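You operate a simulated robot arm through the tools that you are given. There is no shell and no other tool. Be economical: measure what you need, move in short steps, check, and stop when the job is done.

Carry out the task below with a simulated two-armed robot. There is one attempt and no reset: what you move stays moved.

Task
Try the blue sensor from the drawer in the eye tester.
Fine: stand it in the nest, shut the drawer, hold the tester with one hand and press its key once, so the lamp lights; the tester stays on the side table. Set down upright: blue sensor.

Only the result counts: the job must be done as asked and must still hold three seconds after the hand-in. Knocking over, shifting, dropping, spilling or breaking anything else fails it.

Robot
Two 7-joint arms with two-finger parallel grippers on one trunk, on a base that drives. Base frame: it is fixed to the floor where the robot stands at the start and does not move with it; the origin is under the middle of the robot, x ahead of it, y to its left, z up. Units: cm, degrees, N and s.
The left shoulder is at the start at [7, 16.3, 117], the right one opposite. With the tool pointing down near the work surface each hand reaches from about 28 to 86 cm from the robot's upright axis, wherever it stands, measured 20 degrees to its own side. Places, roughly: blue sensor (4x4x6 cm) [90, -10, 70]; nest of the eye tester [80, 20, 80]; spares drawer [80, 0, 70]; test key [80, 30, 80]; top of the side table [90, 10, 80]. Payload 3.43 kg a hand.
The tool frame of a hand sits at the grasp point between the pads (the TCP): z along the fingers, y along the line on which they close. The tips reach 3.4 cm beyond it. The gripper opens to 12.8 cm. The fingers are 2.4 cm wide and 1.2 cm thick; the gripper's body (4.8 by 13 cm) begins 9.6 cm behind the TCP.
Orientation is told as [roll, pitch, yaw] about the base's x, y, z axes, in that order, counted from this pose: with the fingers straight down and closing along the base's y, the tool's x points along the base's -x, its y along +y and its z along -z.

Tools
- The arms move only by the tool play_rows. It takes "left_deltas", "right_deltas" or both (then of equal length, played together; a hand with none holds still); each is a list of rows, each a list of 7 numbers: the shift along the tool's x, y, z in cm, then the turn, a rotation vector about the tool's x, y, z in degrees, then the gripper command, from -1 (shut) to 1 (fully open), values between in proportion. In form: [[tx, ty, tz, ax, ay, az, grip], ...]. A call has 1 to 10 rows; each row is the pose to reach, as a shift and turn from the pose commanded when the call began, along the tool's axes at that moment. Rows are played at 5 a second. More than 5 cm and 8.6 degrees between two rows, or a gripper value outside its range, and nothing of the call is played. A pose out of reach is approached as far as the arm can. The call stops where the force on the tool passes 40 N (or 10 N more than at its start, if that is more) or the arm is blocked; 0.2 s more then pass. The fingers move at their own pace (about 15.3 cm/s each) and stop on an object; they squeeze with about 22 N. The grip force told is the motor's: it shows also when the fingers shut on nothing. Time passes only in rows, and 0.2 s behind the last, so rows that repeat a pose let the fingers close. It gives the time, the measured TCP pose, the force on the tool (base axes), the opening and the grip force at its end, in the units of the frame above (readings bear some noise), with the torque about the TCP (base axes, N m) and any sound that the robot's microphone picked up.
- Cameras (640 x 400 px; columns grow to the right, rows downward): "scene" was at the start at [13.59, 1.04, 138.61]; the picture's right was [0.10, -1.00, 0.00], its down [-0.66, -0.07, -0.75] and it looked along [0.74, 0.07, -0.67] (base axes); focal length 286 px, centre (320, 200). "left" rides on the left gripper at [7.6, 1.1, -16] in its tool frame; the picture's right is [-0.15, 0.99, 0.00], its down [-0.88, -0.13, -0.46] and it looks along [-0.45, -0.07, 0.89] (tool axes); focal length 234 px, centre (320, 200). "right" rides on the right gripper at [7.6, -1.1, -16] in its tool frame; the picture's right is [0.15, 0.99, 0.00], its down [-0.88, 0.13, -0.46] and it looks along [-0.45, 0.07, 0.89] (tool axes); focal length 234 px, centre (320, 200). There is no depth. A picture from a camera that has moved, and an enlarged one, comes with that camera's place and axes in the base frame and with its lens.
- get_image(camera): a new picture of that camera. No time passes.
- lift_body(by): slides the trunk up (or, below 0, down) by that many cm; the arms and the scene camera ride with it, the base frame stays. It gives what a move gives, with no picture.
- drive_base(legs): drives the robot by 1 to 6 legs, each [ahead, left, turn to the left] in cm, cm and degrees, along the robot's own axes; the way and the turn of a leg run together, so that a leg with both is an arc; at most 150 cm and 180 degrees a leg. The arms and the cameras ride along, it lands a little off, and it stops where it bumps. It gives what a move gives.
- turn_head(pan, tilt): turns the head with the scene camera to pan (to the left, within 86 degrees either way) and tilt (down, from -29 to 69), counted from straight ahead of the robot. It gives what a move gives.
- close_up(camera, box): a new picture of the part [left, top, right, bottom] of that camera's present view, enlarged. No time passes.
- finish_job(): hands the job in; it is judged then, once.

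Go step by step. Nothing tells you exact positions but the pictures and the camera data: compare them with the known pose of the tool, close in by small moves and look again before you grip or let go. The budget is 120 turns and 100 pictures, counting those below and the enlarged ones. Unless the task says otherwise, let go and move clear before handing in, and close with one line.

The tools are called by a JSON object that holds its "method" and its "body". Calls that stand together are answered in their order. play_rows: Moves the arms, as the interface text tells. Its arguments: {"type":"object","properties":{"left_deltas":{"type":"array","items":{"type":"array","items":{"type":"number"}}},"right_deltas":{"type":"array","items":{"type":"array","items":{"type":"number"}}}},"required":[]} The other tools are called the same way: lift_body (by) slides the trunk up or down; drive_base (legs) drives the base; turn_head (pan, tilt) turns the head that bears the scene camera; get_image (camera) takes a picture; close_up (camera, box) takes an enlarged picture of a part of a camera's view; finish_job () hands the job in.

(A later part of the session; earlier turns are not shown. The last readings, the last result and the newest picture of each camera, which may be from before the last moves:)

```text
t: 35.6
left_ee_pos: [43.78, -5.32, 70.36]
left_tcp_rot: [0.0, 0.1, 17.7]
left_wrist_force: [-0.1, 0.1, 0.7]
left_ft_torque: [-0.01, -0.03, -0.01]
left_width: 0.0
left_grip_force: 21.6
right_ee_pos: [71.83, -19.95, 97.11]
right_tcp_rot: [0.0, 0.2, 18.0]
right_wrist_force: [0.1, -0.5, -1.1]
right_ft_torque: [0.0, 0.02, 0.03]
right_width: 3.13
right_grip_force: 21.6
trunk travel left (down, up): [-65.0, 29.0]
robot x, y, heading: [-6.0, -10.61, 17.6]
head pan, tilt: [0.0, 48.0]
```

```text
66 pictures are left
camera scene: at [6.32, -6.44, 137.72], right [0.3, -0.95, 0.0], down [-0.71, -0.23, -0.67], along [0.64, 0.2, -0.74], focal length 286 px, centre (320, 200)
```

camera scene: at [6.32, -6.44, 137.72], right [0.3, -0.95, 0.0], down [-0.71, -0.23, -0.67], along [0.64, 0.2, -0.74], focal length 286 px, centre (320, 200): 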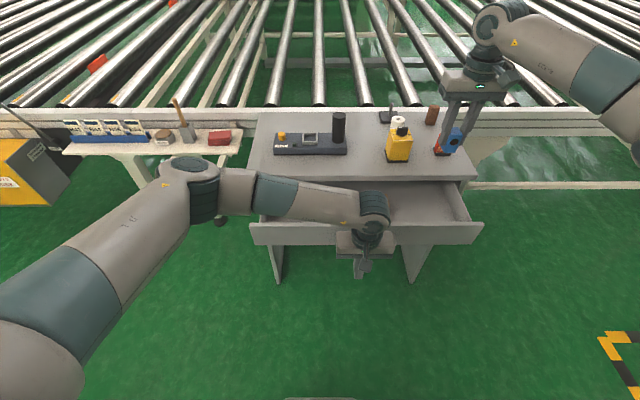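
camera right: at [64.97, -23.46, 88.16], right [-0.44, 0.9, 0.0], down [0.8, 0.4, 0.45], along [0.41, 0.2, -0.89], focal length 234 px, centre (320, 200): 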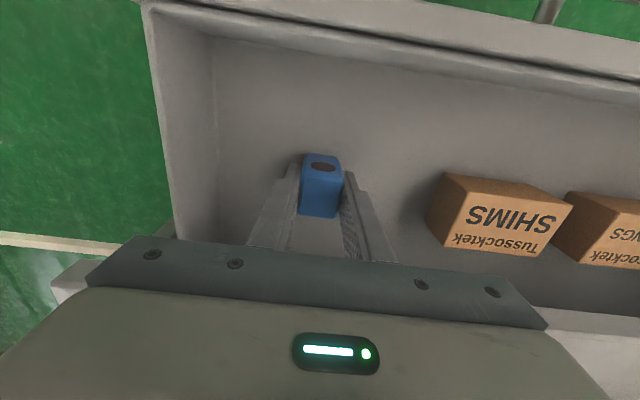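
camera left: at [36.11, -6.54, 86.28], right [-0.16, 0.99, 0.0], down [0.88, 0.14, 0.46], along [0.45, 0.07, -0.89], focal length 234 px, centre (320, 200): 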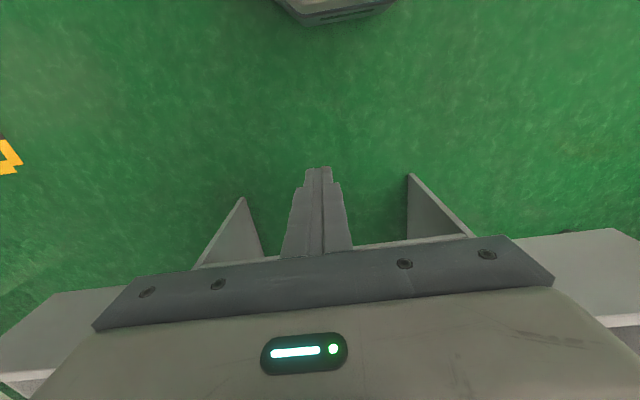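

The left fingers stand in front of the bar. I push the drawer in most of the way, then check.

{"method": "play_rows", "body": {"left_deltas": [[-2.5, 0, 0, 0, 0, 0, -1], [-5, 0, 0, 0, 0, 0, -1], [-7.5, 0, 0, 0, 0, 0, -1], [-10, 0, 0, 0, 0, 0, -1], [-12.5, 0, 0, 0, 0, 0, -1], [-15, 0, 0, 0, 0, 0, -1], [-17.5, 0, 0, 0, 0, 0, -1], [-19.5, 0, 0, 0, 0, 0, -1], [-21, 0, 0, 0, 0, 0, -1], [-22, 0, 0, 0, 0, 0, -1]]}}

{"method": "get_image", "body": {"camera": "scene"}}

```text
t: 37.8
left_ee_pos: [64.69, 1.09, 70.31]
left_tcp_rot: [0.1, 0.0, 17.7]
left_wrist_force: [0.8, -0.5, -0.4]
left_ft_torque: [-0.04, 0.0, 0.01]
left_width: 0.0
left_grip_force: 21.9
right_ee_pos: [71.88, -19.99, 97.17]
right_tcp_rot: [0.0, 0.1, 18.0]
right_wrist_force: [-0.5, -0.2, -0.1]
right_ft_torque: [0.01, 0.02, -0.03]
right_width: 3.15
right_grip_force: 22.1
trunk travel left (down, up): [-65.0, 29.0]
robot x, y, heading: [-6.12, -10.59, 17.7]
head pan, tilt: [0.0, 48.0]
```

```text
65 pictures are left
camera scene: at [6.36, -6.51, 137.72], right [0.3, -0.95, 0.0], down [-0.71, -0.23, -0.67], along [0.64, 0.2, -0.74], focal length 286 px, centre (320, 200)
```

scene: 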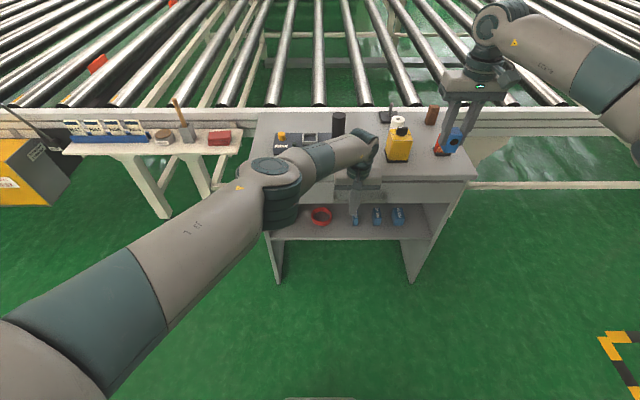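

It's nearly shut. I push the last 2–3 cm slowly and stop on contact.

{"method": "play_rows", "body": {"left_deltas": [[-0.4, 0, 0, 0, 0, 0, -1], [-0.8, 0, 0, 0, 0, 0, -1], [-1.2, 0, 0, 0, 0, 0, -1], [-1.5, 0, 0, 0, 0, 0, -1], [-1.8, 0, 0, 0, 0, 0, -1], [-2.0, 0, 0, 0, 0, 0, -1], [-2.2, 0, 0, 0, 0, 0, -1]]}}

{"method": "close_up", "body": {"camera": "scene", "box": [240, 120, 500, 260]}}

```text
t: 39.4
left_ee_pos: [65.34, 1.94, 70.62]
left_tcp_rot: [-0.1, 0.1, 17.9]
left_wrist_force: [0.1, -0.6, -0.1]
left_ft_torque: [0.05, 0.01, 0.02]
left_width: 0.0
left_grip_force: 21.9
left hand out of reach, approached as far as the arm can: row 2, 3, 4, 5, 6, 7
right_ee_pos: [71.84, -19.81, 97.14]
right_tcp_rot: [0.0, 0.2, 17.9]
right_wrist_force: [-0.6, -0.1, -1.0]
right_ft_torque: [0.03, 0.04, -0.01]
right_width: 3.14
right_grip_force: 21.7
trunk travel left (down, up): [-65.0, 29.0]
robot x, y, heading: [-6.15, -10.45, 17.7]
head pan, tilt: [0.0, 48.0]
```

```text
2.46 times, centred on (370, 190) of scene
camera zoom: at [6.35, -6.42, 137.71], right [0.3, -0.95, 0.0], down [-0.71, -0.23, -0.67], along [0.64, 0.2, -0.74], focal length 703 px, centre (197, 225)
```

zoom: 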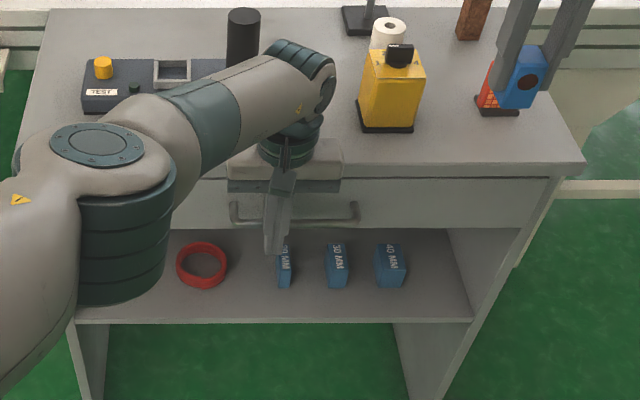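

The left arm is at its reach limit with about 1.5 cm left to shut. I back the hand off, drive 10 cm forward, then push again.

{"method": "play_rows", "body": {"left_deltas": [[2.5, 0, 0, 0, 0, 0, -1], [5, 0, 0, 0, 0, 0, -1], [7.5, 0, 0, 0, 0, 0, -1], [10, 0, 0, 0, 0, 0, -1], [12.5, 0, 0, 0, 0, 0, -1], [12.5, 0, 0, 0, 0, 0, -1]], "right_deltas": [[0, 0, -1, 0, 0, 0, -1], [0, 0, -2, 0, 0, 0, -1], [0, 0, -3, 0, 0, 0, -1], [0, 0, -4, 0, 0, 0, -1], [0, 0, -5, 0, 0, 0, -1], [0, 0, -5, 0, 0, 0, -1]]}}

{"method": "drive_base", "body": {"legs": [[10, 0, 0.3]]}}

{"method": "get_image", "body": {"camera": "scene"}}

```text
t: 40.8
left_ee_pos: [53.35, -2.05, 70.29]
left_tcp_rot: [0.0, 0.0, 17.7]
left_wrist_force: [-0.3, 0.5, 0.7]
left_ft_torque: [0.01, -0.01, -0.01]
left_width: 0.0
left_grip_force: 22.0
right_ee_pos: [71.82, -19.98, 102.22]
right_tcp_rot: [0.0, 0.1, 17.9]
right_wrist_force: [0.0, -0.4, -0.4]
right_ft_torque: [-0.02, 0.02, -0.02]
right_width: 3.11
right_grip_force: 22.1
trunk travel left (down, up): [-65.0, 29.0]
robot x, y, heading: [-6.49, -10.88, 17.7]
head pan, tilt: [0.0, 48.0]
```

```text
t: 42.0
left_ee_pos: [62.87, 1.48, 70.3]
left_tcp_rot: [0.0, 0.1, 18.1]
left_wrist_force: [0.4, -0.4, -0.4]
left_ft_torque: [0.0, -0.01, -0.03]
left_width: 0.02
left_grip_force: 22.0
right_ee_pos: [81.43, -16.44, 102.25]
right_tcp_rot: [0.1, 0.2, 18.2]
right_wrist_force: [-0.1, -0.1, -0.2]
right_ft_torque: [-0.02, 0.02, 0.0]
right_width: 3.15
right_grip_force: 21.7
trunk travel left (down, up): [-65.0, 29.0]
robot x, y, heading: [3.15, -7.36, 18.3]
head pan, tilt: [0.0, 48.0]
```

```text
63 pictures are left
camera scene: at [15.94, -3.25, 137.72], right [0.31, -0.95, 0.0], down [-0.71, -0.23, -0.67], along [0.64, 0.21, -0.74], focal length 286 px, centre (320, 200)
```

scene: 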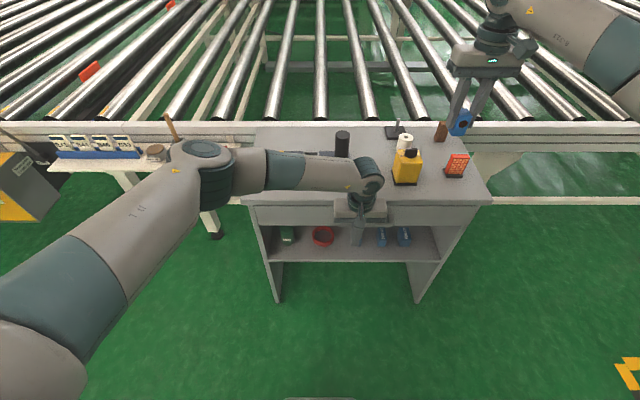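

Now I push gently to the stop.

{"method": "play_rows", "body": {"left_deltas": [[-1, 0, 0, 0, 0, 0, -1], [-2, 0, 0, 0, 0, 0, -1], [-2.6, 0, 0, 0, 0, 0, -1], [-3, 0, 0, 0, 0, 0, -1], [-3.4, 0, 0, 0, 0, 0, -1], [-3.8, 0, 0, 0, 0, 0, -1], [-4.1, 0, 0, 0, 0, 0, -1], [-4.4, 0, 0, 0, 0, 0, -1]]}}

{"method": "close_up", "body": {"camera": "scene", "box": [240, 120, 500, 260]}}

```text
t: 43.9
left_ee_pos: [66.47, 2.39, 70.19]
left_tcp_rot: [0.1, 0.7, 17.7]
left_wrist_force: [-13.5, -1.4, 6.3]
left_ft_torque: [0.06, -0.11, 0.07]
left_width: 0.0
left_grip_force: 22.3
right_ee_pos: [81.29, -16.44, 102.35]
right_tcp_rot: [0.1, 0.1, 18.3]
right_wrist_force: [0.6, -0.3, -1.1]
right_ft_torque: [0.02, 0.03, 0.01]
right_width: 3.13
right_grip_force: 21.9
trunk travel left (down, up): [-65.0, 29.0]
robot x, y, heading: [3.62, -7.72, 18.2]
head pan, tilt: [0.0, 48.0]
stopped in row 8 (left hand): the force on the tool passed its limit at 42 N (the readings are from after the stop); the commanded pose is now the measured one
```

```text
2.46 times, centred on (370, 190) of scene
camera zoom: at [15.76, -3.28, 137.74], right [0.31, -0.95, 0.0], down [-0.71, -0.23, -0.67], along [0.64, 0.21, -0.74], focal length 703 px, centre (197, 225)
```

zoom: 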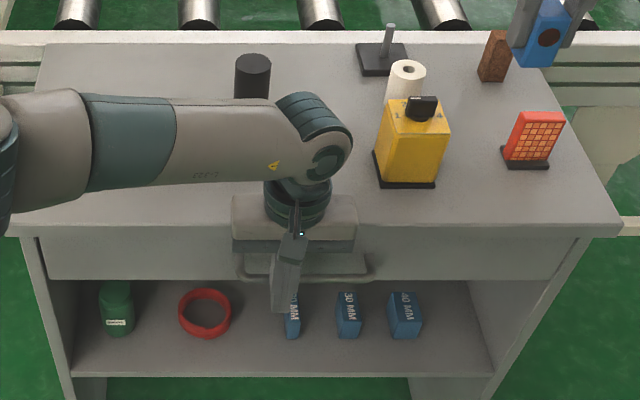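

The drawer met its stop and looks flush. I back the left hand off, raise it, and move it out to the left.

{"method": "play_rows", "body": {"left_deltas": [[4, 0, 0, 0, 0, 0, -1], [8, 0, 0, 0, 0, 0, -1], [8, 0, -4.8, 0, 0, 0, -1], [8, 0, -9.6, 0, 0, 0, -1], [8, 0, -14.4, 0, 0, 0, -1], [8, 0, -19.2, 0, 0, 0, -1], [8, 0, -24, 0, 0, 0, -1], [8, 0, -28.8, 0, 0, 0, -1], [8, 0, -33.6, 0, 0, 0, -1], [8, 0, -37, 0, 0, 0, -1]]}}

{"method": "play_rows", "body": {"left_deltas": [[0, 4.8, 0, 0, 0, 0, -1], [0, 9.6, 0, 0, 0, 0, -1], [0, 14.4, 0, 0, 0, 0, -1], [0, 19.2, 0, 0, 0, 0, -1], [0, 24, 0, 0, 0, 0, -1], [0, 28.8, 0, 0, 0, 0, -1], [0, 33.6, 0, 0, 0, 0, -1], [0, 38, 0, 0, 0, 0, -1], [0, 38, 0, 0, 0, 0, -1]]}}

{"method": "get_image", "body": {"camera": "scene"}}

{"method": "get_image", "body": {"camera": "right"}}

```text
t: 46.1
left_ee_pos: [59.32, 0.16, 107.58]
left_tcp_rot: [0.0, 0.7, 17.8]
left_wrist_force: [-0.1, -0.8, -0.9]
left_ft_torque: [0.02, 0.03, 0.01]
left_width: 0.0
left_grip_force: 22.1
right_ee_pos: [81.32, -16.6, 102.3]
right_tcp_rot: [0.0, 0.1, 18.4]
right_wrist_force: [-0.5, -0.2, -0.5]
right_ft_torque: [0.05, -0.03, -0.01]
right_width: 3.14
right_grip_force: 22.3
trunk travel left (down, up): [-65.0, 29.0]
robot x, y, heading: [3.47, -7.4, 18.2]
head pan, tilt: [0.0, 48.0]
```

```text
t: 48.1
left_ee_pos: [47.94, 36.21, 107.6]
left_tcp_rot: [0.1, 0.6, 17.9]
left_wrist_force: [-0.1, 0.5, -0.2]
left_ft_torque: [0.01, 0.0, -0.02]
left_width: 0.0
left_grip_force: 22.0
right_ee_pos: [81.37, -16.51, 102.23]
right_tcp_rot: [0.0, 0.1, 18.3]
right_wrist_force: [-0.6, 0.9, -0.6]
right_ft_torque: [0.02, 0.04, 0.04]
right_width: 3.13
right_grip_force: 22.1
trunk travel left (down, up): [-65.0, 29.0]
robot x, y, heading: [3.32, -7.62, 18.0]
head pan, tilt: [0.0, 48.0]
```

```text
61 pictures are left
camera scene: at [15.9, -3.35, 137.71], right [0.31, -0.95, 0.0], down [-0.71, -0.23, -0.67], along [0.64, 0.21, -0.74], focal length 286 px, centre (320, 200)
```

scene: 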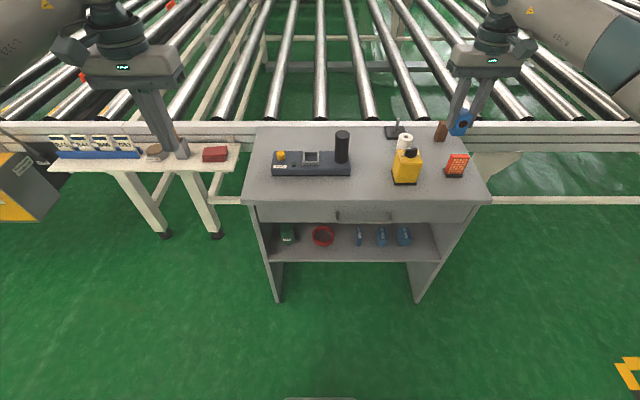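

```text
60 pictures are left
camera right: at [74.55, -20.04, 118.08], right [-0.45, 0.89, 0.0], down [0.8, 0.4, 0.45], along [0.41, 0.2, -0.89], focal length 234 px, centre (320, 200)
```

right: 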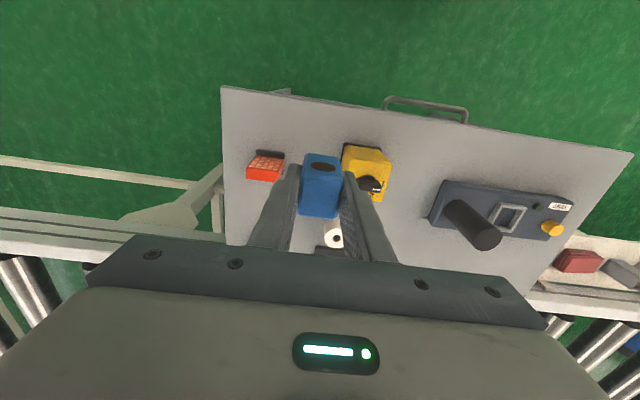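

The drawer is closed and all items still stand. The nest is about 81 cm ahead, too far for the right hand, so I raise the sensor and drive 13 cm forward and 6 cm left.

{"method": "play_rows", "body": {"right_deltas": [[2, 0, -3, 0, 0, 0, -1], [4, 0, -6, 0, 0, 0, -1], [6, 0, -8, 0, 0, 0, -1], [8, 0, -8, 0, 0, 0, -1], [8, 0, -8, 0, 0, 0, -1]]}}

{"method": "drive_base", "body": {"legs": [[13, 6, 0]]}}

{"method": "get_image", "body": {"camera": "scene"}}

{"method": "get_image", "body": {"camera": "right"}}

```text
t: 49.3
left_ee_pos: [47.94, 36.31, 107.5]
left_tcp_rot: [0.0, 0.6, 17.9]
left_wrist_force: [0.2, 0.5, 0.0]
left_ft_torque: [-0.01, 0.01, 0.04]
left_width: 0.0
left_grip_force: 22.5
right_ee_pos: [73.53, -19.13, 110.29]
right_tcp_rot: [0.0, 0.1, 18.3]
right_wrist_force: [0.6, 0.5, -0.8]
right_ft_torque: [0.0, 0.01, 0.0]
right_width: 3.14
right_grip_force: 22.1
trunk travel left (down, up): [-65.0, 29.0]
robot x, y, heading: [3.32, -7.34, 18.2]
head pan, tilt: [0.0, 48.0]
```

```text
t: 50.7
left_ee_pos: [57.97, 45.94, 107.68]
left_tcp_rot: [0.1, 0.6, 18.1]
left_wrist_force: [-0.4, 0.2, -0.4]
left_ft_torque: [0.01, 0.01, 0.02]
left_width: 0.01
left_grip_force: 22.0
right_ee_pos: [84.1, -9.31, 110.54]
right_tcp_rot: [-0.1, 0.0, 18.6]
right_wrist_force: [0.2, -0.4, -0.8]
right_ft_torque: [-0.02, 0.02, -0.03]
right_width: 3.12
right_grip_force: 22.3
trunk travel left (down, up): [-65.0, 29.0]
robot x, y, heading: [13.32, 2.19, 18.5]
head pan, tilt: [0.0, 48.0]
```

```text
59 pictures are left
camera scene: at [26.15, 6.43, 137.73], right [0.31, -0.95, 0.0], down [-0.71, -0.23, -0.67], along [0.64, 0.21, -0.74], focal length 286 px, centre (320, 200)
```

scene: 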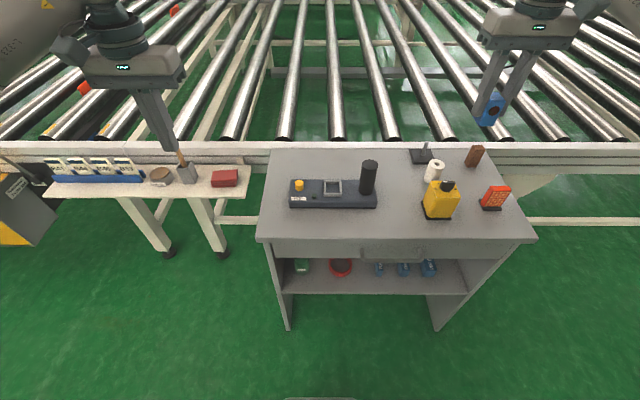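

```text
58 pictures are left
camera right: at [77.23, -12.7, 126.27], right [-0.45, 0.89, 0.0], down [0.79, 0.4, 0.46], along [0.41, 0.21, -0.89], focal length 234 px, centre (320, 200)
```

right: 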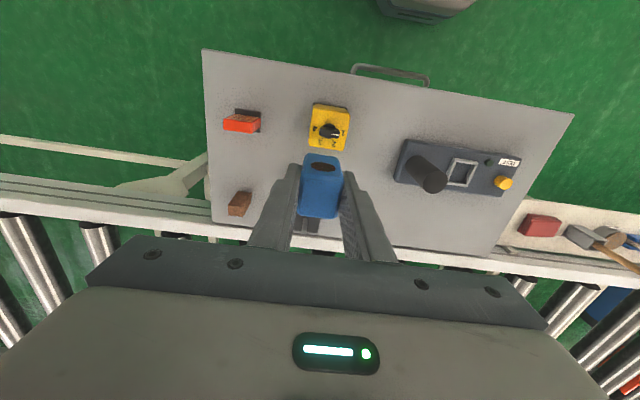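

The nest is at about (79.6, 20.9). I carry the sensor across at z 110 to above it.

{"method": "play_rows", "body": {"right_deltas": [[-0.8, 4.3, 0, 0, 0, 0, -1], [-1.6, 8.6, 0, 0, 0, 0, -1], [-2.4, 12.9, 0, 0, 0, 0, -1], [-3.2, 17.2, 0, 0, 0, 0, -1], [-4, 21.5, 0, 0, 0, 0, -1], [-4.7, 25.8, 0, 0, 0, 0, -1], [-5.4, 30.1, 0, 0, 0, 0, -1], [-5.4, 30.1, 0, 0, 0, 0, -1]]}}

{"method": "get_image", "body": {"camera": "right"}}

{"method": "get_image", "body": {"camera": "scene"}}

```text
t: 52.5
left_ee_pos: [58.19, 45.96, 107.61]
left_tcp_rot: [0.1, 0.5, 18.2]
left_wrist_force: [-0.3, -0.5, -0.3]
left_ft_torque: [0.01, -0.02, 0.04]
left_width: 0.01
left_grip_force: 22.1
right_ee_pos: [80.08, 20.75, 110.4]
right_tcp_rot: [0.2, 0.1, 18.4]
right_wrist_force: [-0.3, 0.1, -0.9]
right_ft_torque: [0.03, 0.04, -0.01]
right_width: 3.12
right_grip_force: 21.9
trunk travel left (down, up): [-65.0, 29.0]
robot x, y, heading: [13.99, 2.17, 18.3]
head pan, tilt: [0.0, 48.0]
```

```text
57 pictures are left
camera right: at [73.09, 17.25, 126.24], right [-0.45, 0.89, 0.0], down [0.79, 0.4, 0.45], along [0.41, 0.21, -0.89], focal length 234 px, centre (320, 200)
```

right: 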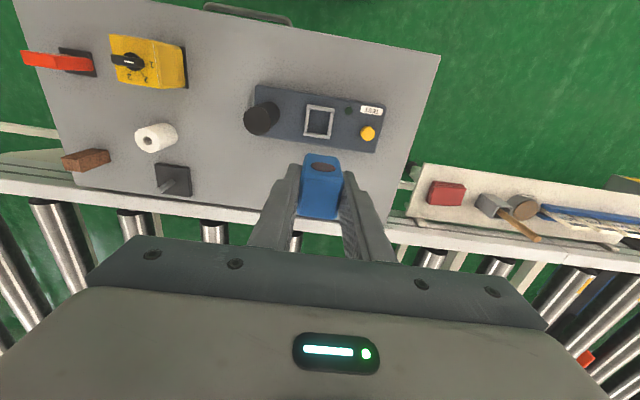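

```text
56 pictures are left
camera scene: at [26.23, 6.33, 137.72], right [0.31, -0.95, 0.0], down [-0.71, -0.23, -0.67], along [0.63, 0.21, -0.74], focal length 286 px, centre (320, 200)
```

scene: 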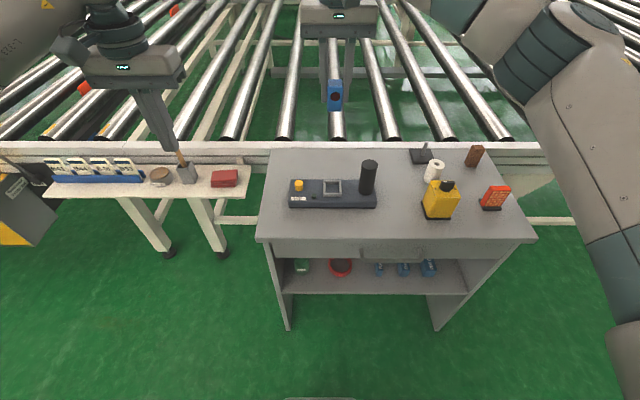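

{"method": "close_up", "body": {"camera": "right", "box": [240, 70, 400, 170]}}

{"method": "close_up", "body": {"camera": "scene", "box": [280, 140, 400, 215]}}

```text
4.00 times, centred on (320, 120) of right
camera zoom: at [73.09, 17.25, 126.24], right [-0.45, 0.89, 0.0], down [0.79, 0.4, 0.45], along [0.41, 0.21, -0.89], focal length 937 px, centre (320, 520)
```

zoom: 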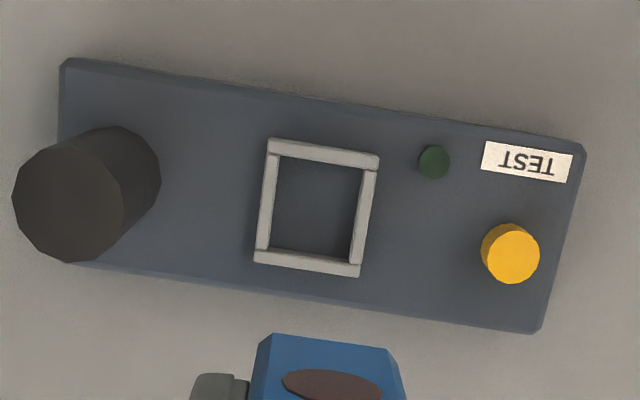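

```text
5.33 times, centred on (340, 178) of scene
camera zoom: at [26.23, 6.33, 137.72], right [0.31, -0.95, 0.0], down [-0.71, -0.23, -0.67], along [0.63, 0.21, -0.74], focal length 1523 px, centre (213, 320)
```

zoom: 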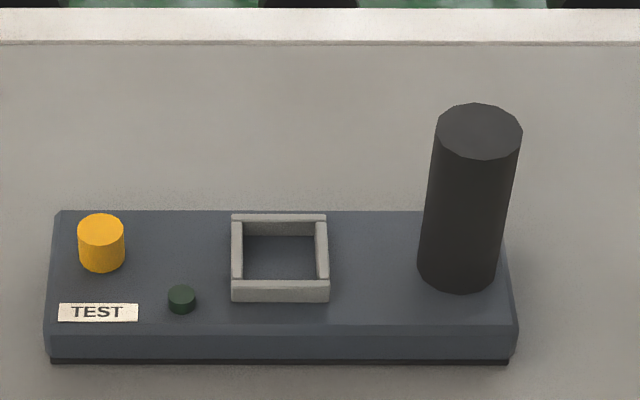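

{"method": "close_up", "body": {"camera": "right", "box": [260, 140, 388, 220]}}

{"method": "close_up", "body": {"camera": "scene", "box": [288, 0, 384, 120]}}

```text
5.00 times, centred on (324, 180) of right
camera zoom: at [73.09, 17.25, 126.24], right [-0.45, 0.89, 0.0], down [0.79, 0.4, 0.45], along [0.41, 0.21, -0.89], focal length 1171 px, centre (300, 300)
```

zoom: 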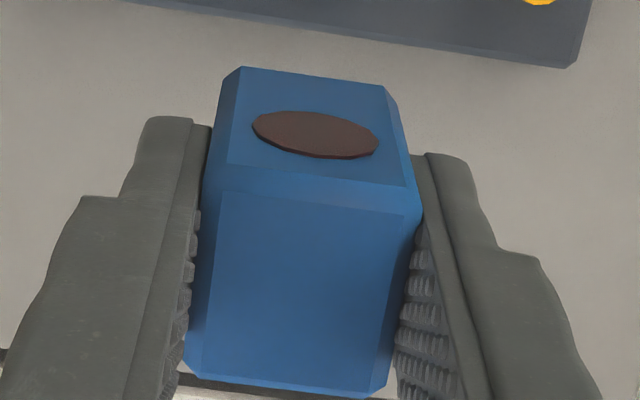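

```text
3.33 times, centred on (336, 60) of scene
camera zoom: at [26.23, 6.33, 137.72], right [0.31, -0.95, 0.0], down [-0.71, -0.23, -0.67], along [0.63, 0.21, -0.74], focal length 952 px, centre (267, 667)
```

zoom: 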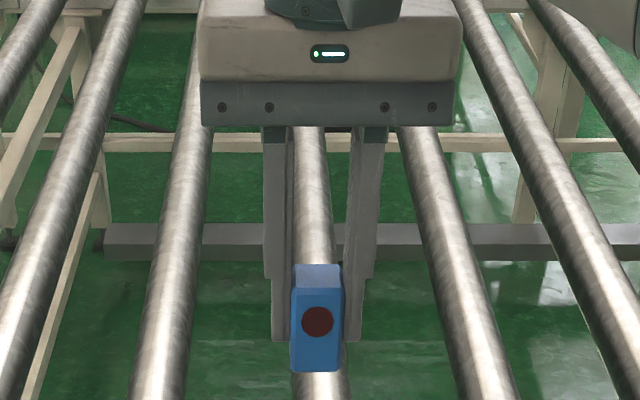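

The sensor sits centred in the fingers, with its bottom about 4.8 cm below the TCP; the nest centre is about 0.85 cm nearer and 0.3 cm right of the TCP. I correct and descend to just above the nest.

{"method": "play_rows", "body": {"right_deltas": [[0.85, -0.27, 3, 0, 0, 0, -1], [0.85, -0.27, 7, 0, 0, 0, -1], [0.85, -0.27, 11, 0, 0, 0, -1], [0.85, -0.27, 15, 0, 0, 0, -1], [0.85, -0.27, 18, 0, 0, 0, -1], [0.85, -0.27, 20, 0, 0, 0, -1], [0.85, -0.27, 20, 0, 0, 0, -1]]}}

{"method": "close_up", "body": {"camera": "right", "box": [220, 80, 420, 220]}}

{"method": "close_up", "body": {"camera": "scene", "box": [280, 110, 400, 210]}}

```text
t: 54.1
left_ee_pos: [58.09, 46.08, 107.48]
left_tcp_rot: [0.1, 0.6, 18.1]
left_wrist_force: [0.4, 0.7, 0.0]
left_ft_torque: [0.03, 0.0, 0.02]
left_width: 0.0
left_grip_force: 22.2
right_ee_pos: [78.84, 20.34, 90.43]
right_tcp_rot: [0.1, 0.0, 18.4]
right_wrist_force: [0.9, 0.7, -0.6]
right_ft_torque: [0.01, -0.01, 0.01]
right_width: 3.13
right_grip_force: 22.2
trunk travel left (down, up): [-65.0, 29.0]
robot x, y, heading: [13.77, 2.24, 18.0]
head pan, tilt: [0.0, 48.0]
```

```text
2.86 times, centred on (320, 150) of right
camera zoom: at [72.07, 16.99, 106.4], right [-0.45, 0.89, 0.0], down [0.79, 0.4, 0.45], along [0.41, 0.21, -0.89], focal length 669 px, centre (320, 343)
```

zoom: 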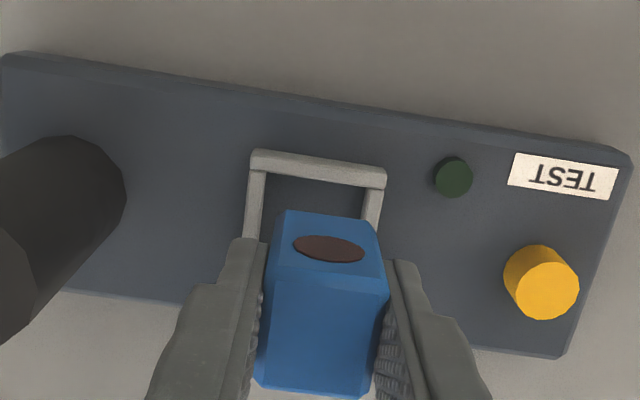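

```text
4.00 times, centred on (340, 160) of scene
camera zoom: at [26.18, 6.48, 137.72], right [0.31, -0.95, 0.0], down [-0.71, -0.23, -0.67], along [0.64, 0.21, -0.74], focal length 1143 px, centre (240, 360)
```

zoom: 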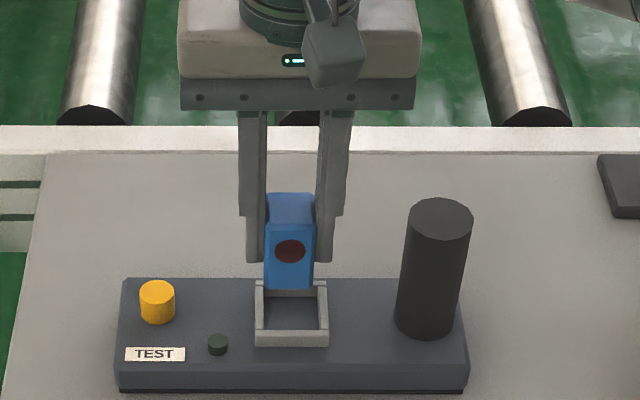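

I'm nearly aligned; I shift 0.3 cm right, turn 1°, lower to about 1 cm above the nest, and check from several cameras.

{"method": "play_rows", "body": {"right_deltas": [[0, -0.33, 0.5, 0, 0, -1, -1], [0, -0.33, 1.5, 0, 0, -1, -1], [0, -0.33, 2.2, 0, 0, -1, -1], [0, -0.33, 2.2, 0, 0, -1, -1]]}}

{"method": "close_up", "body": {"camera": "right", "box": [250, 100, 390, 220]}}

{"method": "close_up", "body": {"camera": "scene", "box": [295, 140, 375, 210]}}

{"method": "get_image", "body": {"camera": "left"}}

```text
t: 55.1
left_ee_pos: [58.18, 46.0, 107.51]
left_tcp_rot: [0.1, 0.6, 18.1]
left_wrist_force: [-0.4, -0.6, 0.2]
left_ft_torque: [-0.02, 0.02, -0.01]
left_width: 0.0
left_grip_force: 22.0
right_ee_pos: [79.13, 20.16, 88.29]
right_tcp_rot: [0.0, 0.0, 19.6]
right_wrist_force: [-0.8, -0.9, -0.9]
right_ft_torque: [0.03, 0.02, 0.01]
right_width: 3.14
right_grip_force: 22.2
trunk travel left (down, up): [-65.0, 29.0]
robot x, y, heading: [13.86, 2.24, 18.2]
head pan, tilt: [0.0, 48.0]
```

```text
3.33 times, centred on (320, 160) of right
camera zoom: at [72.29, 16.61, 104.17], right [-0.47, 0.88, 0.0], down [0.79, 0.42, 0.45], along [0.4, 0.21, -0.89], focal length 781 px, centre (320, 333)
```

zoom: 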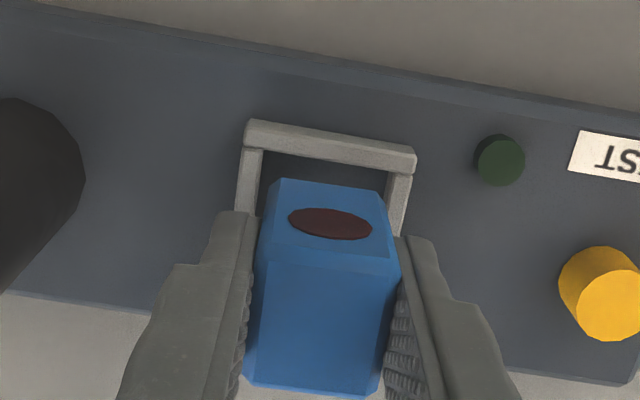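

```text
5.71 times, centred on (335, 175) of scene
camera zoom: at [26.19, 6.49, 137.72], right [0.31, -0.95, 0.0], down [-0.71, -0.23, -0.67], along [0.64, 0.21, -0.74], focal length 1632 px, centre (234, 343)
```

zoom: 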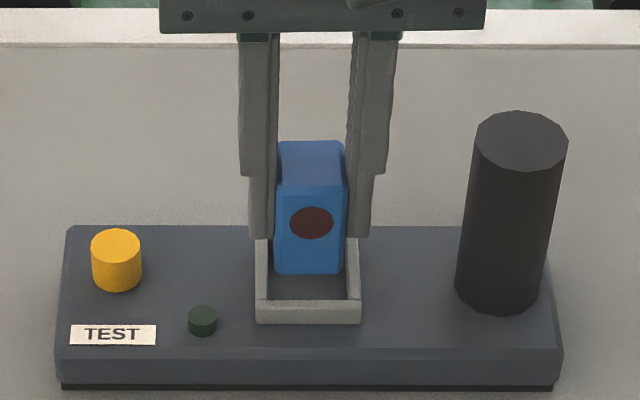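

```text
47 pictures are left
camera left: at [50.65, 44.81, 123.63], right [-0.17, 0.99, 0.0], down [0.88, 0.15, 0.45], along [0.44, 0.07, -0.89], focal length 234 px, centre (320, 200)
```

left: 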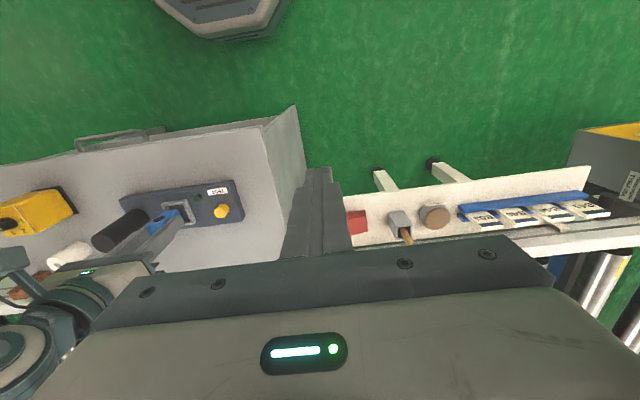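

The view shows the sensor about 0.35 cm too far from me within the nest; laterally it is good. I shift it and lower it slowly into the nest.

{"method": "play_rows", "body": {"right_deltas": [[0.35, 0, 0, 0, 0, 0, -1], [0.35, 0, 0.6, 0, 0, 0, -1], [0.35, 0, 1.1, 0, 0, 0, -1], [0.35, 0, 1.6, 0, 0, 0, -1], [0.35, 0, 2.0, 0, 0, 0, -1], [0.35, 0, 2.0, 0, 0, 0, -1]]}}

{"method": "close_up", "body": {"camera": "right", "box": [250, 100, 390, 220]}}

{"method": "close_up", "body": {"camera": "scene", "box": [295, 140, 375, 210]}}

```text
t: 56.3
left_ee_pos: [58.15, 46.03, 107.54]
left_tcp_rot: [0.1, 0.6, 18.1]
left_wrist_force: [-0.7, 0.4, -0.7]
left_ft_torque: [-0.05, 0.01, -0.03]
left_width: 0.0
left_grip_force: 21.8
right_ee_pos: [78.97, 20.23, 86.7]
right_tcp_rot: [0.1, -0.3, 19.5]
right_wrist_force: [-0.3, -0.5, -1.8]
right_ft_torque: [0.04, -0.05, -0.01]
right_width: 3.13
right_grip_force: 22.2
trunk travel left (down, up): [-65.0, 29.0]
robot x, y, heading: [13.57, 1.96, 18.3]
head pan, tilt: [0.0, 48.0]
stopped in row 5 (right hand): the force on the tool passed its limit at 45 N (the readings are from after the stop); the commanded pose is now the measured one
```

```text
3.33 times, centred on (320, 160) of right
camera zoom: at [72.08, 16.5, 102.48], right [-0.47, 0.88, 0.0], down [0.79, 0.41, 0.46], along [0.41, 0.22, -0.89], focal length 781 px, centre (320, 333)
```

zoom: 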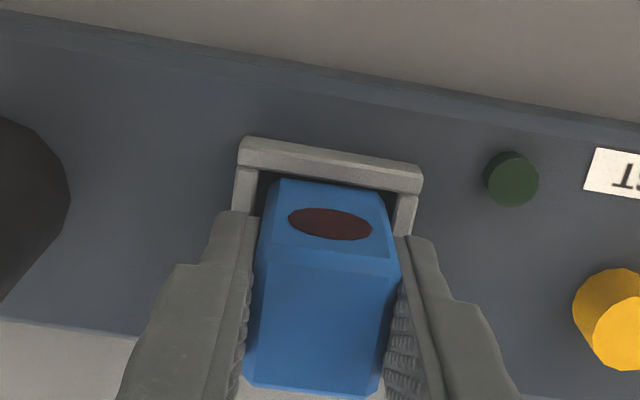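

```text
5.71 times, centred on (335, 175) of scene
camera zoom: at [26.2, 6.48, 137.67], right [0.31, -0.95, 0.0], down [-0.71, -0.23, -0.67], along [0.64, 0.21, -0.74], focal length 1632 px, centre (234, 343)
```

zoom: 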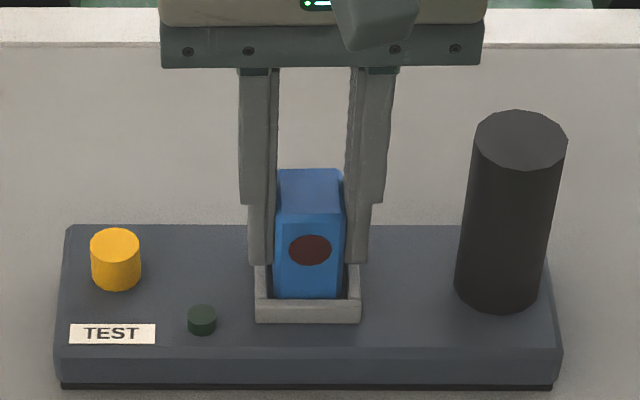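

{"method": "close_up", "body": {"camera": "scene", "box": [320, 170, 360, 200]}}

{"method": "close_up", "body": {"camera": "right", "box": [295, 125, 351, 165]}}

```text
13.33 times, centred on (340, 185) of scene
camera zoom: at [26.2, 6.48, 137.67], right [0.31, -0.95, 0.0], down [-0.71, -0.23, -0.67], along [0.64, 0.21, -0.74], focal length 3808 px, centre (53, 400)
```

zoom: 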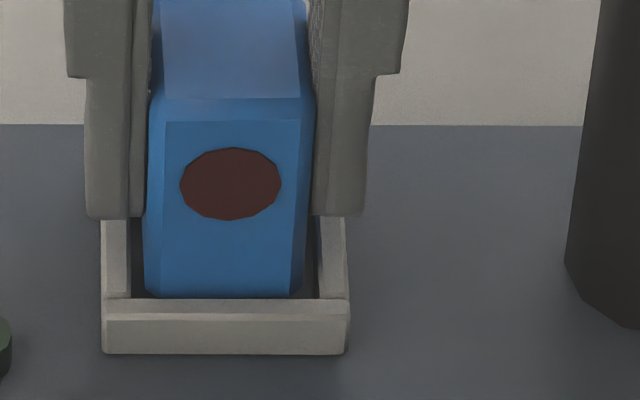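

```text
10.00 times, centred on (323, 145) of right
camera zoom: at [72.08, 16.5, 102.48], right [-0.47, 0.88, 0.0], down [0.79, 0.41, 0.46], along [0.41, 0.22, -0.89], focal length 2342 px, centre (290, 750)
```

zoom: 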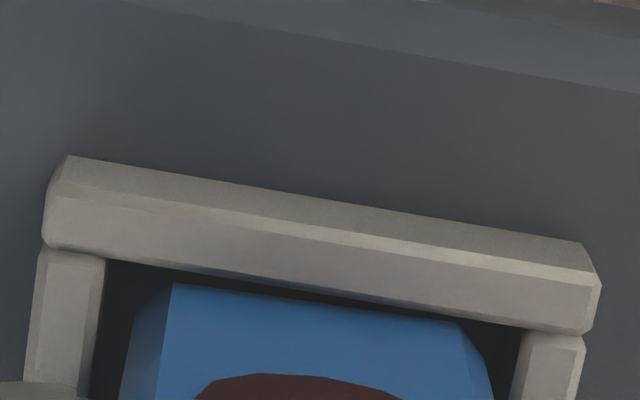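

The sensor's front bottom edge seems to rest on the near wall of the nest. I lift a little, shift 0.3 cm away from me, and lower again.

{"method": "play_rows", "body": {"right_deltas": [[0, 0, -0.4, 0, 0, 0, -1], [-0.3, 0, -0.4, 0, 0, 0, -1], [-0.3, 0, -0.1, 0, 0, 0, -1], [-0.3, 0, 0.2, 0, 0, 0, -1], [-0.3, 0, 0.5, 0, 0, 0, -1], [-0.3, 0, 0.8, 0, 0, 0, -1], [-0.3, 0, 1.1, 0, 0, 0, -1]]}}

{"method": "close_up", "body": {"camera": "scene", "box": [320, 170, 360, 200]}}

{"method": "close_up", "body": {"camera": "right", "box": [295, 125, 351, 165]}}

```text
t: 57.9
left_ee_pos: [58.06, 46.05, 107.55]
left_tcp_rot: [0.1, 0.5, 18.1]
left_wrist_force: [0.2, 0.5, -0.3]
left_ft_torque: [0.0, 0.0, 0.0]
left_width: 0.0
left_grip_force: 22.2
right_ee_pos: [79.22, 20.35, 86.07]
right_tcp_rot: [0.2, -0.5, 19.3]
right_wrist_force: [0.7, -1.2, 16.0]
right_ft_torque: [-0.3, 0.16, 0.02]
right_width: 3.11
right_grip_force: 21.3
trunk travel left (down, up): [-65.0, 29.0]
robot x, y, heading: [13.78, 1.88, 18.3]
head pan, tilt: [0.0, 48.0]
```

```text
13.33 times, centred on (340, 185) of scene
camera zoom: at [26.03, 6.41, 137.77], right [0.31, -0.95, 0.0], down [-0.7, -0.23, -0.67], along [0.64, 0.21, -0.74], focal length 3808 px, centre (53, 400)
```

zoom: 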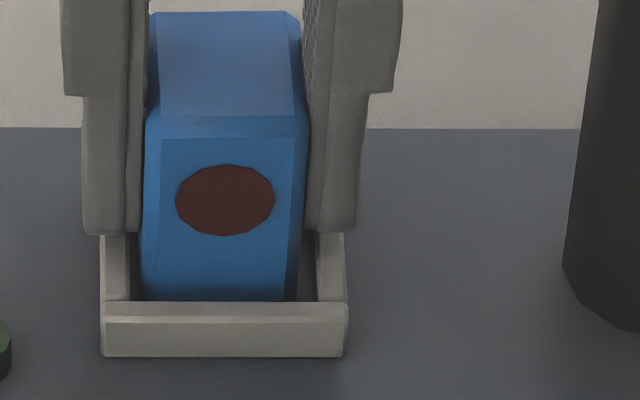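

```text
10.00 times, centred on (323, 145) of right
camera zoom: at [72.3, 16.58, 101.76], right [-0.47, 0.88, 0.0], down [0.78, 0.41, 0.46], along [0.41, 0.22, -0.89], focal length 2342 px, centre (290, 750)
```

zoom: 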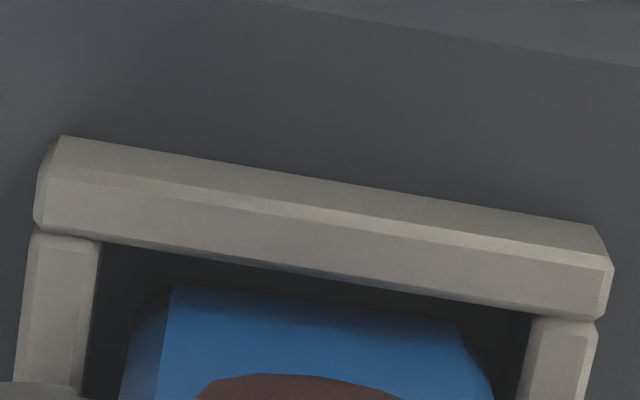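

The sensor has dropped into the nest and now meets light resistance. I ease it slightly further down to see whether it is seated.

{"method": "play_rows", "body": {"right_deltas": [[0, -0.1, -0.1, 0, 0, 0, -1], [0, -0.15, 0.1, 0, 0, 0, -1], [0, -0.15, 0.3, 0, 0, 0, -1], [0, -0.15, 0.5, 0, 0, 0, -1], [0, -0.15, 0.7, 0, 0, 0, -1]]}}

{"method": "close_up", "body": {"camera": "scene", "box": [320, 170, 360, 200]}}

```text
t: 58.8
left_ee_pos: [58.07, 46.02, 107.68]
left_tcp_rot: [0.1, 0.5, 18.1]
left_wrist_force: [0.3, 0.0, 0.5]
left_ft_torque: [0.01, 0.03, 0.03]
left_width: 0.01
left_grip_force: 21.9
right_ee_pos: [79.33, 20.25, 86.11]
right_tcp_rot: [0.5, -0.9, 19.4]
right_wrist_force: [-5.8, -2.1, 17.7]
right_ft_torque: [-0.43, 0.52, -0.06]
right_width: 3.11
right_grip_force: 22.0
trunk travel left (down, up): [-65.0, 29.0]
robot x, y, heading: [13.45, 2.1, 18.1]
head pan, tilt: [0.0, 48.0]
stopped in row 4 (right hand): the force on the tool passed its limit at 42 N (the readings are from after the stop); the commanded pose is now the measured one
```

```text
13.33 times, centred on (340, 185) of scene
camera zoom: at [26.04, 6.41, 137.71], right [0.31, -0.95, 0.0], down [-0.7, -0.23, -0.67], along [0.64, 0.21, -0.74], focal length 3808 px, centre (53, 400)
```

zoom: 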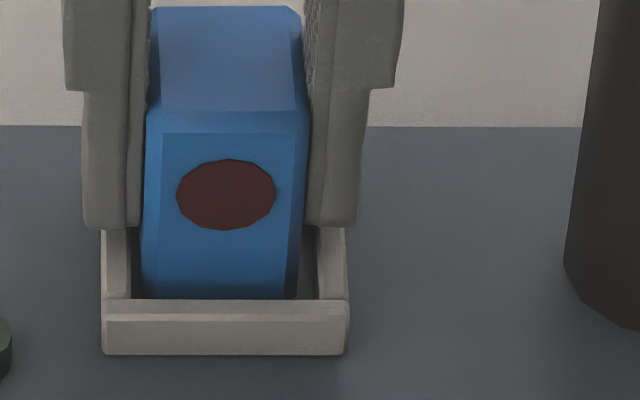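

The contact is firm and the sensor stands within the nest walls. I relieve the pressure, open the fingers slightly, and look at how it stands.

{"method": "play_rows", "body": {"right_deltas": [[0, 0, -0.15, 0, 0, 0, -1], [0, 0, -0.15, 0, 0, 0, -0.4], [0, 0, -0.15, 0, 0, 0, -0.4]]}}

{"method": "close_up", "body": {"camera": "scene", "box": [316, 160, 364, 196]}}

{"method": "close_up", "body": {"camera": "right", "box": [270, 120, 382, 200]}}

```text
t: 59.6
left_ee_pos: [58.2, 46.12, 107.51]
left_tcp_rot: [0.1, 0.6, 18.1]
left_wrist_force: [0.1, 0.1, -0.1]
left_ft_torque: [0.04, -0.03, 0.0]
left_width: 0.04
left_grip_force: 22.0
right_ee_pos: [79.35, 20.28, 85.75]
right_tcp_rot: [0.3, -0.6, 19.4]
right_wrist_force: [-0.2, -0.9, 0.9]
right_ft_torque: [-0.02, -0.01, -0.01]
right_width: 3.84
right_grip_force: 0.1
trunk travel left (down, up): [-65.0, 29.0]
robot x, y, heading: [13.81, 2.25, 18.5]
head pan, tilt: [0.0, 48.0]
```

```text
11.11 times, centred on (340, 178) of scene
camera zoom: at [26.18, 6.49, 137.71], right [0.31, -0.95, 0.0], down [-0.71, -0.23, -0.67], along [0.64, 0.21, -0.74], focal length 3174 px, centre (98, 444)
```

zoom: 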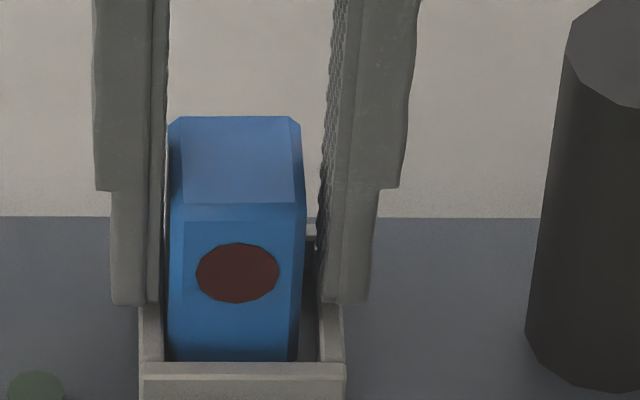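

```text
5.00 times, centred on (326, 160) of right
camera zoom: at [72.48, 16.56, 101.55], right [-0.47, 0.88, 0.0], down [0.78, 0.41, 0.47], along [0.41, 0.22, -0.88], focal length 1171 px, centre (290, 400)
```

zoom: 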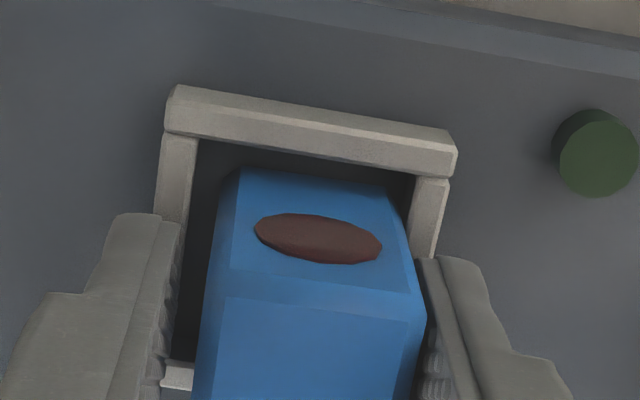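

The sensor stands upright in the nest. I open a bit more and lift the right hand straight up.

{"method": "play_rows", "body": {"right_deltas": [[0, 0, 0, 0, 0, 0, -0.15], [0, 0, 0, 0, 0, 0, -0.15], [0, 0, -2, 0, 0, 0, -0.15], [0, 0, -5, 0, 0, 0, -0.15], [0, 0, -9, 0, 0, 0, -0.15], [0, 0, -13, 0, 0, 0, -0.15], [0, 0, -17, 0, 0, 0, -0.15], [0, 0, -17, 0, 0, 0, -0.15]]}}

{"method": "close_up", "body": {"camera": "scene", "box": [290, 140, 386, 212]}}

{"method": "close_up", "body": {"camera": "right", "box": [220, 60, 420, 200]}}

```text
t: 61.4
left_ee_pos: [58.16, 46.09, 107.61]
left_tcp_rot: [0.1, 0.6, 18.1]
left_wrist_force: [-0.4, 0.0, 1.0]
left_ft_torque: [0.01, 0.03, -0.01]
left_width: 0.03
left_grip_force: 22.1
right_ee_pos: [79.48, 20.39, 102.73]
right_tcp_rot: [0.4, -0.6, 19.4]
right_wrist_force: [-0.1, 0.1, -0.2]
right_ft_torque: [0.01, -0.01, 0.02]
right_width: 5.46
right_grip_force: 0.0
trunk travel left (down, up): [-65.0, 29.0]
robot x, y, heading: [13.83, 2.24, 18.1]
head pan, tilt: [0.0, 48.0]
```

```text
5.56 times, centred on (338, 176) of scene
camera zoom: at [26.26, 6.48, 137.71], right [0.31, -0.95, 0.0], down [-0.71, -0.23, -0.67], along [0.63, 0.21, -0.74], focal length 1587 px, centre (220, 333)
```

zoom: 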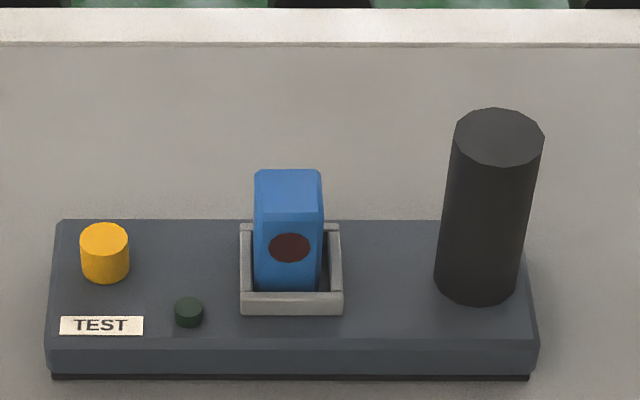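

```text
2.86 times, centred on (320, 130) of right
camera zoom: at [72.43, 16.56, 118.52], right [-0.47, 0.88, 0.0], down [0.78, 0.41, 0.47], along [0.41, 0.22, -0.88], focal length 669 px, centre (320, 400)
```

zoom: 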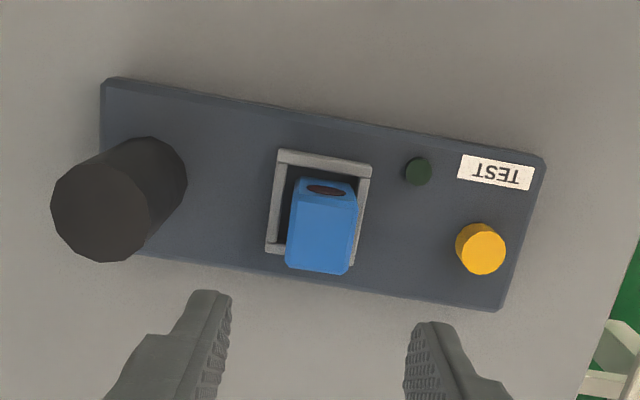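

The sensor stands upright in the nest, and the drawer is shut. Now I take the right hand over the black grip column at about (82, 11.5) to hold the tester.

{"method": "play_rows", "body": {"right_deltas": [[0.1, -3, 0, 0.1, 0.3, 0.5, 0.1], [0.3, -6, 0, 0.2, 0.7, 1, 0.1], [0.5, -9.2, 0, 0.2, 0.7, 1.4, 0.1], [0.5, -9.2, 4, 0.2, 0.7, 1.4, 0.1], [0.5, -9.2, 7, 0.2, 0.7, 1.4, 0.1], [0.5, -9.2, 7, 0.2, 0.7, 1.4, 0.1]]}}

{"method": "close_up", "body": {"camera": "right", "box": [240, 90, 400, 210]}}

{"method": "close_up", "body": {"camera": "scene", "box": [290, 110, 410, 200]}}

```text
t: 62.8
left_ee_pos: [58.12, 46.1, 107.52]
left_tcp_rot: [0.1, 0.5, 18.1]
left_wrist_force: [-0.3, 0.0, 0.3]
left_ft_torque: [0.0, -0.03, -0.03]
left_width: 0.01
left_grip_force: 21.9
right_ee_pos: [81.95, 11.37, 95.69]
right_tcp_rot: [0.2, 0.1, 18.0]
right_wrist_force: [-0.5, 0.0, 0.4]
right_ft_torque: [0.02, 0.01, -0.01]
right_width: 7.04
right_grip_force: 0.1
trunk travel left (down, up): [-65.0, 29.0]
robot x, y, heading: [13.73, 2.46, 18.3]
head pan, tilt: [0.0, 48.0]
```

```text
3.33 times, centred on (320, 150) of right
camera zoom: at [75.04, 7.83, 111.58], right [-0.44, 0.9, 0.0], down [0.8, 0.39, 0.46], along [0.41, 0.2, -0.89], focal length 781 px, centre (320, 367)
```

zoom: 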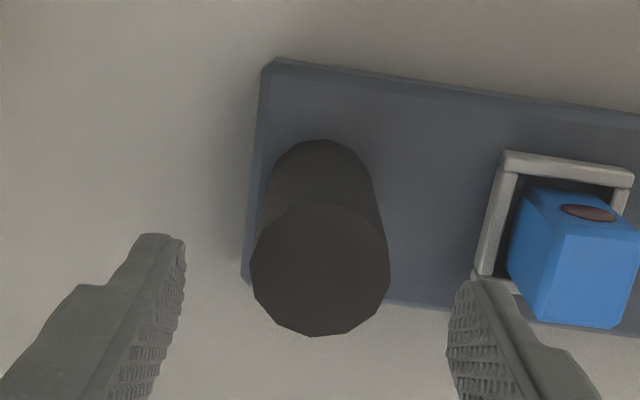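

```text
4.44 times, centred on (350, 155) of scene
camera zoom: at [26.16, 6.47, 137.72], right [0.31, -0.95, 0.0], down [-0.71, -0.23, -0.67], along [0.64, 0.21, -0.74], focal length 1270 px, centre (187, 400)
```

zoom: 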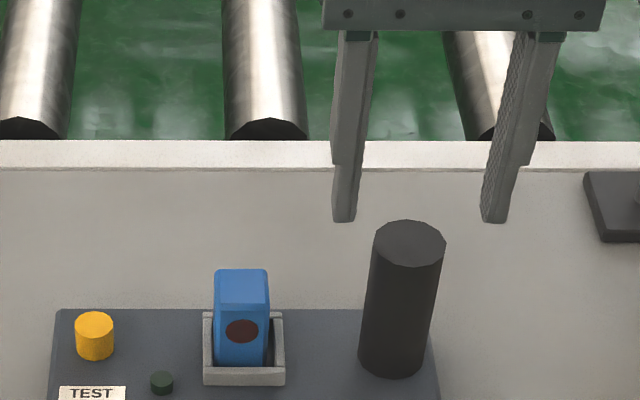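

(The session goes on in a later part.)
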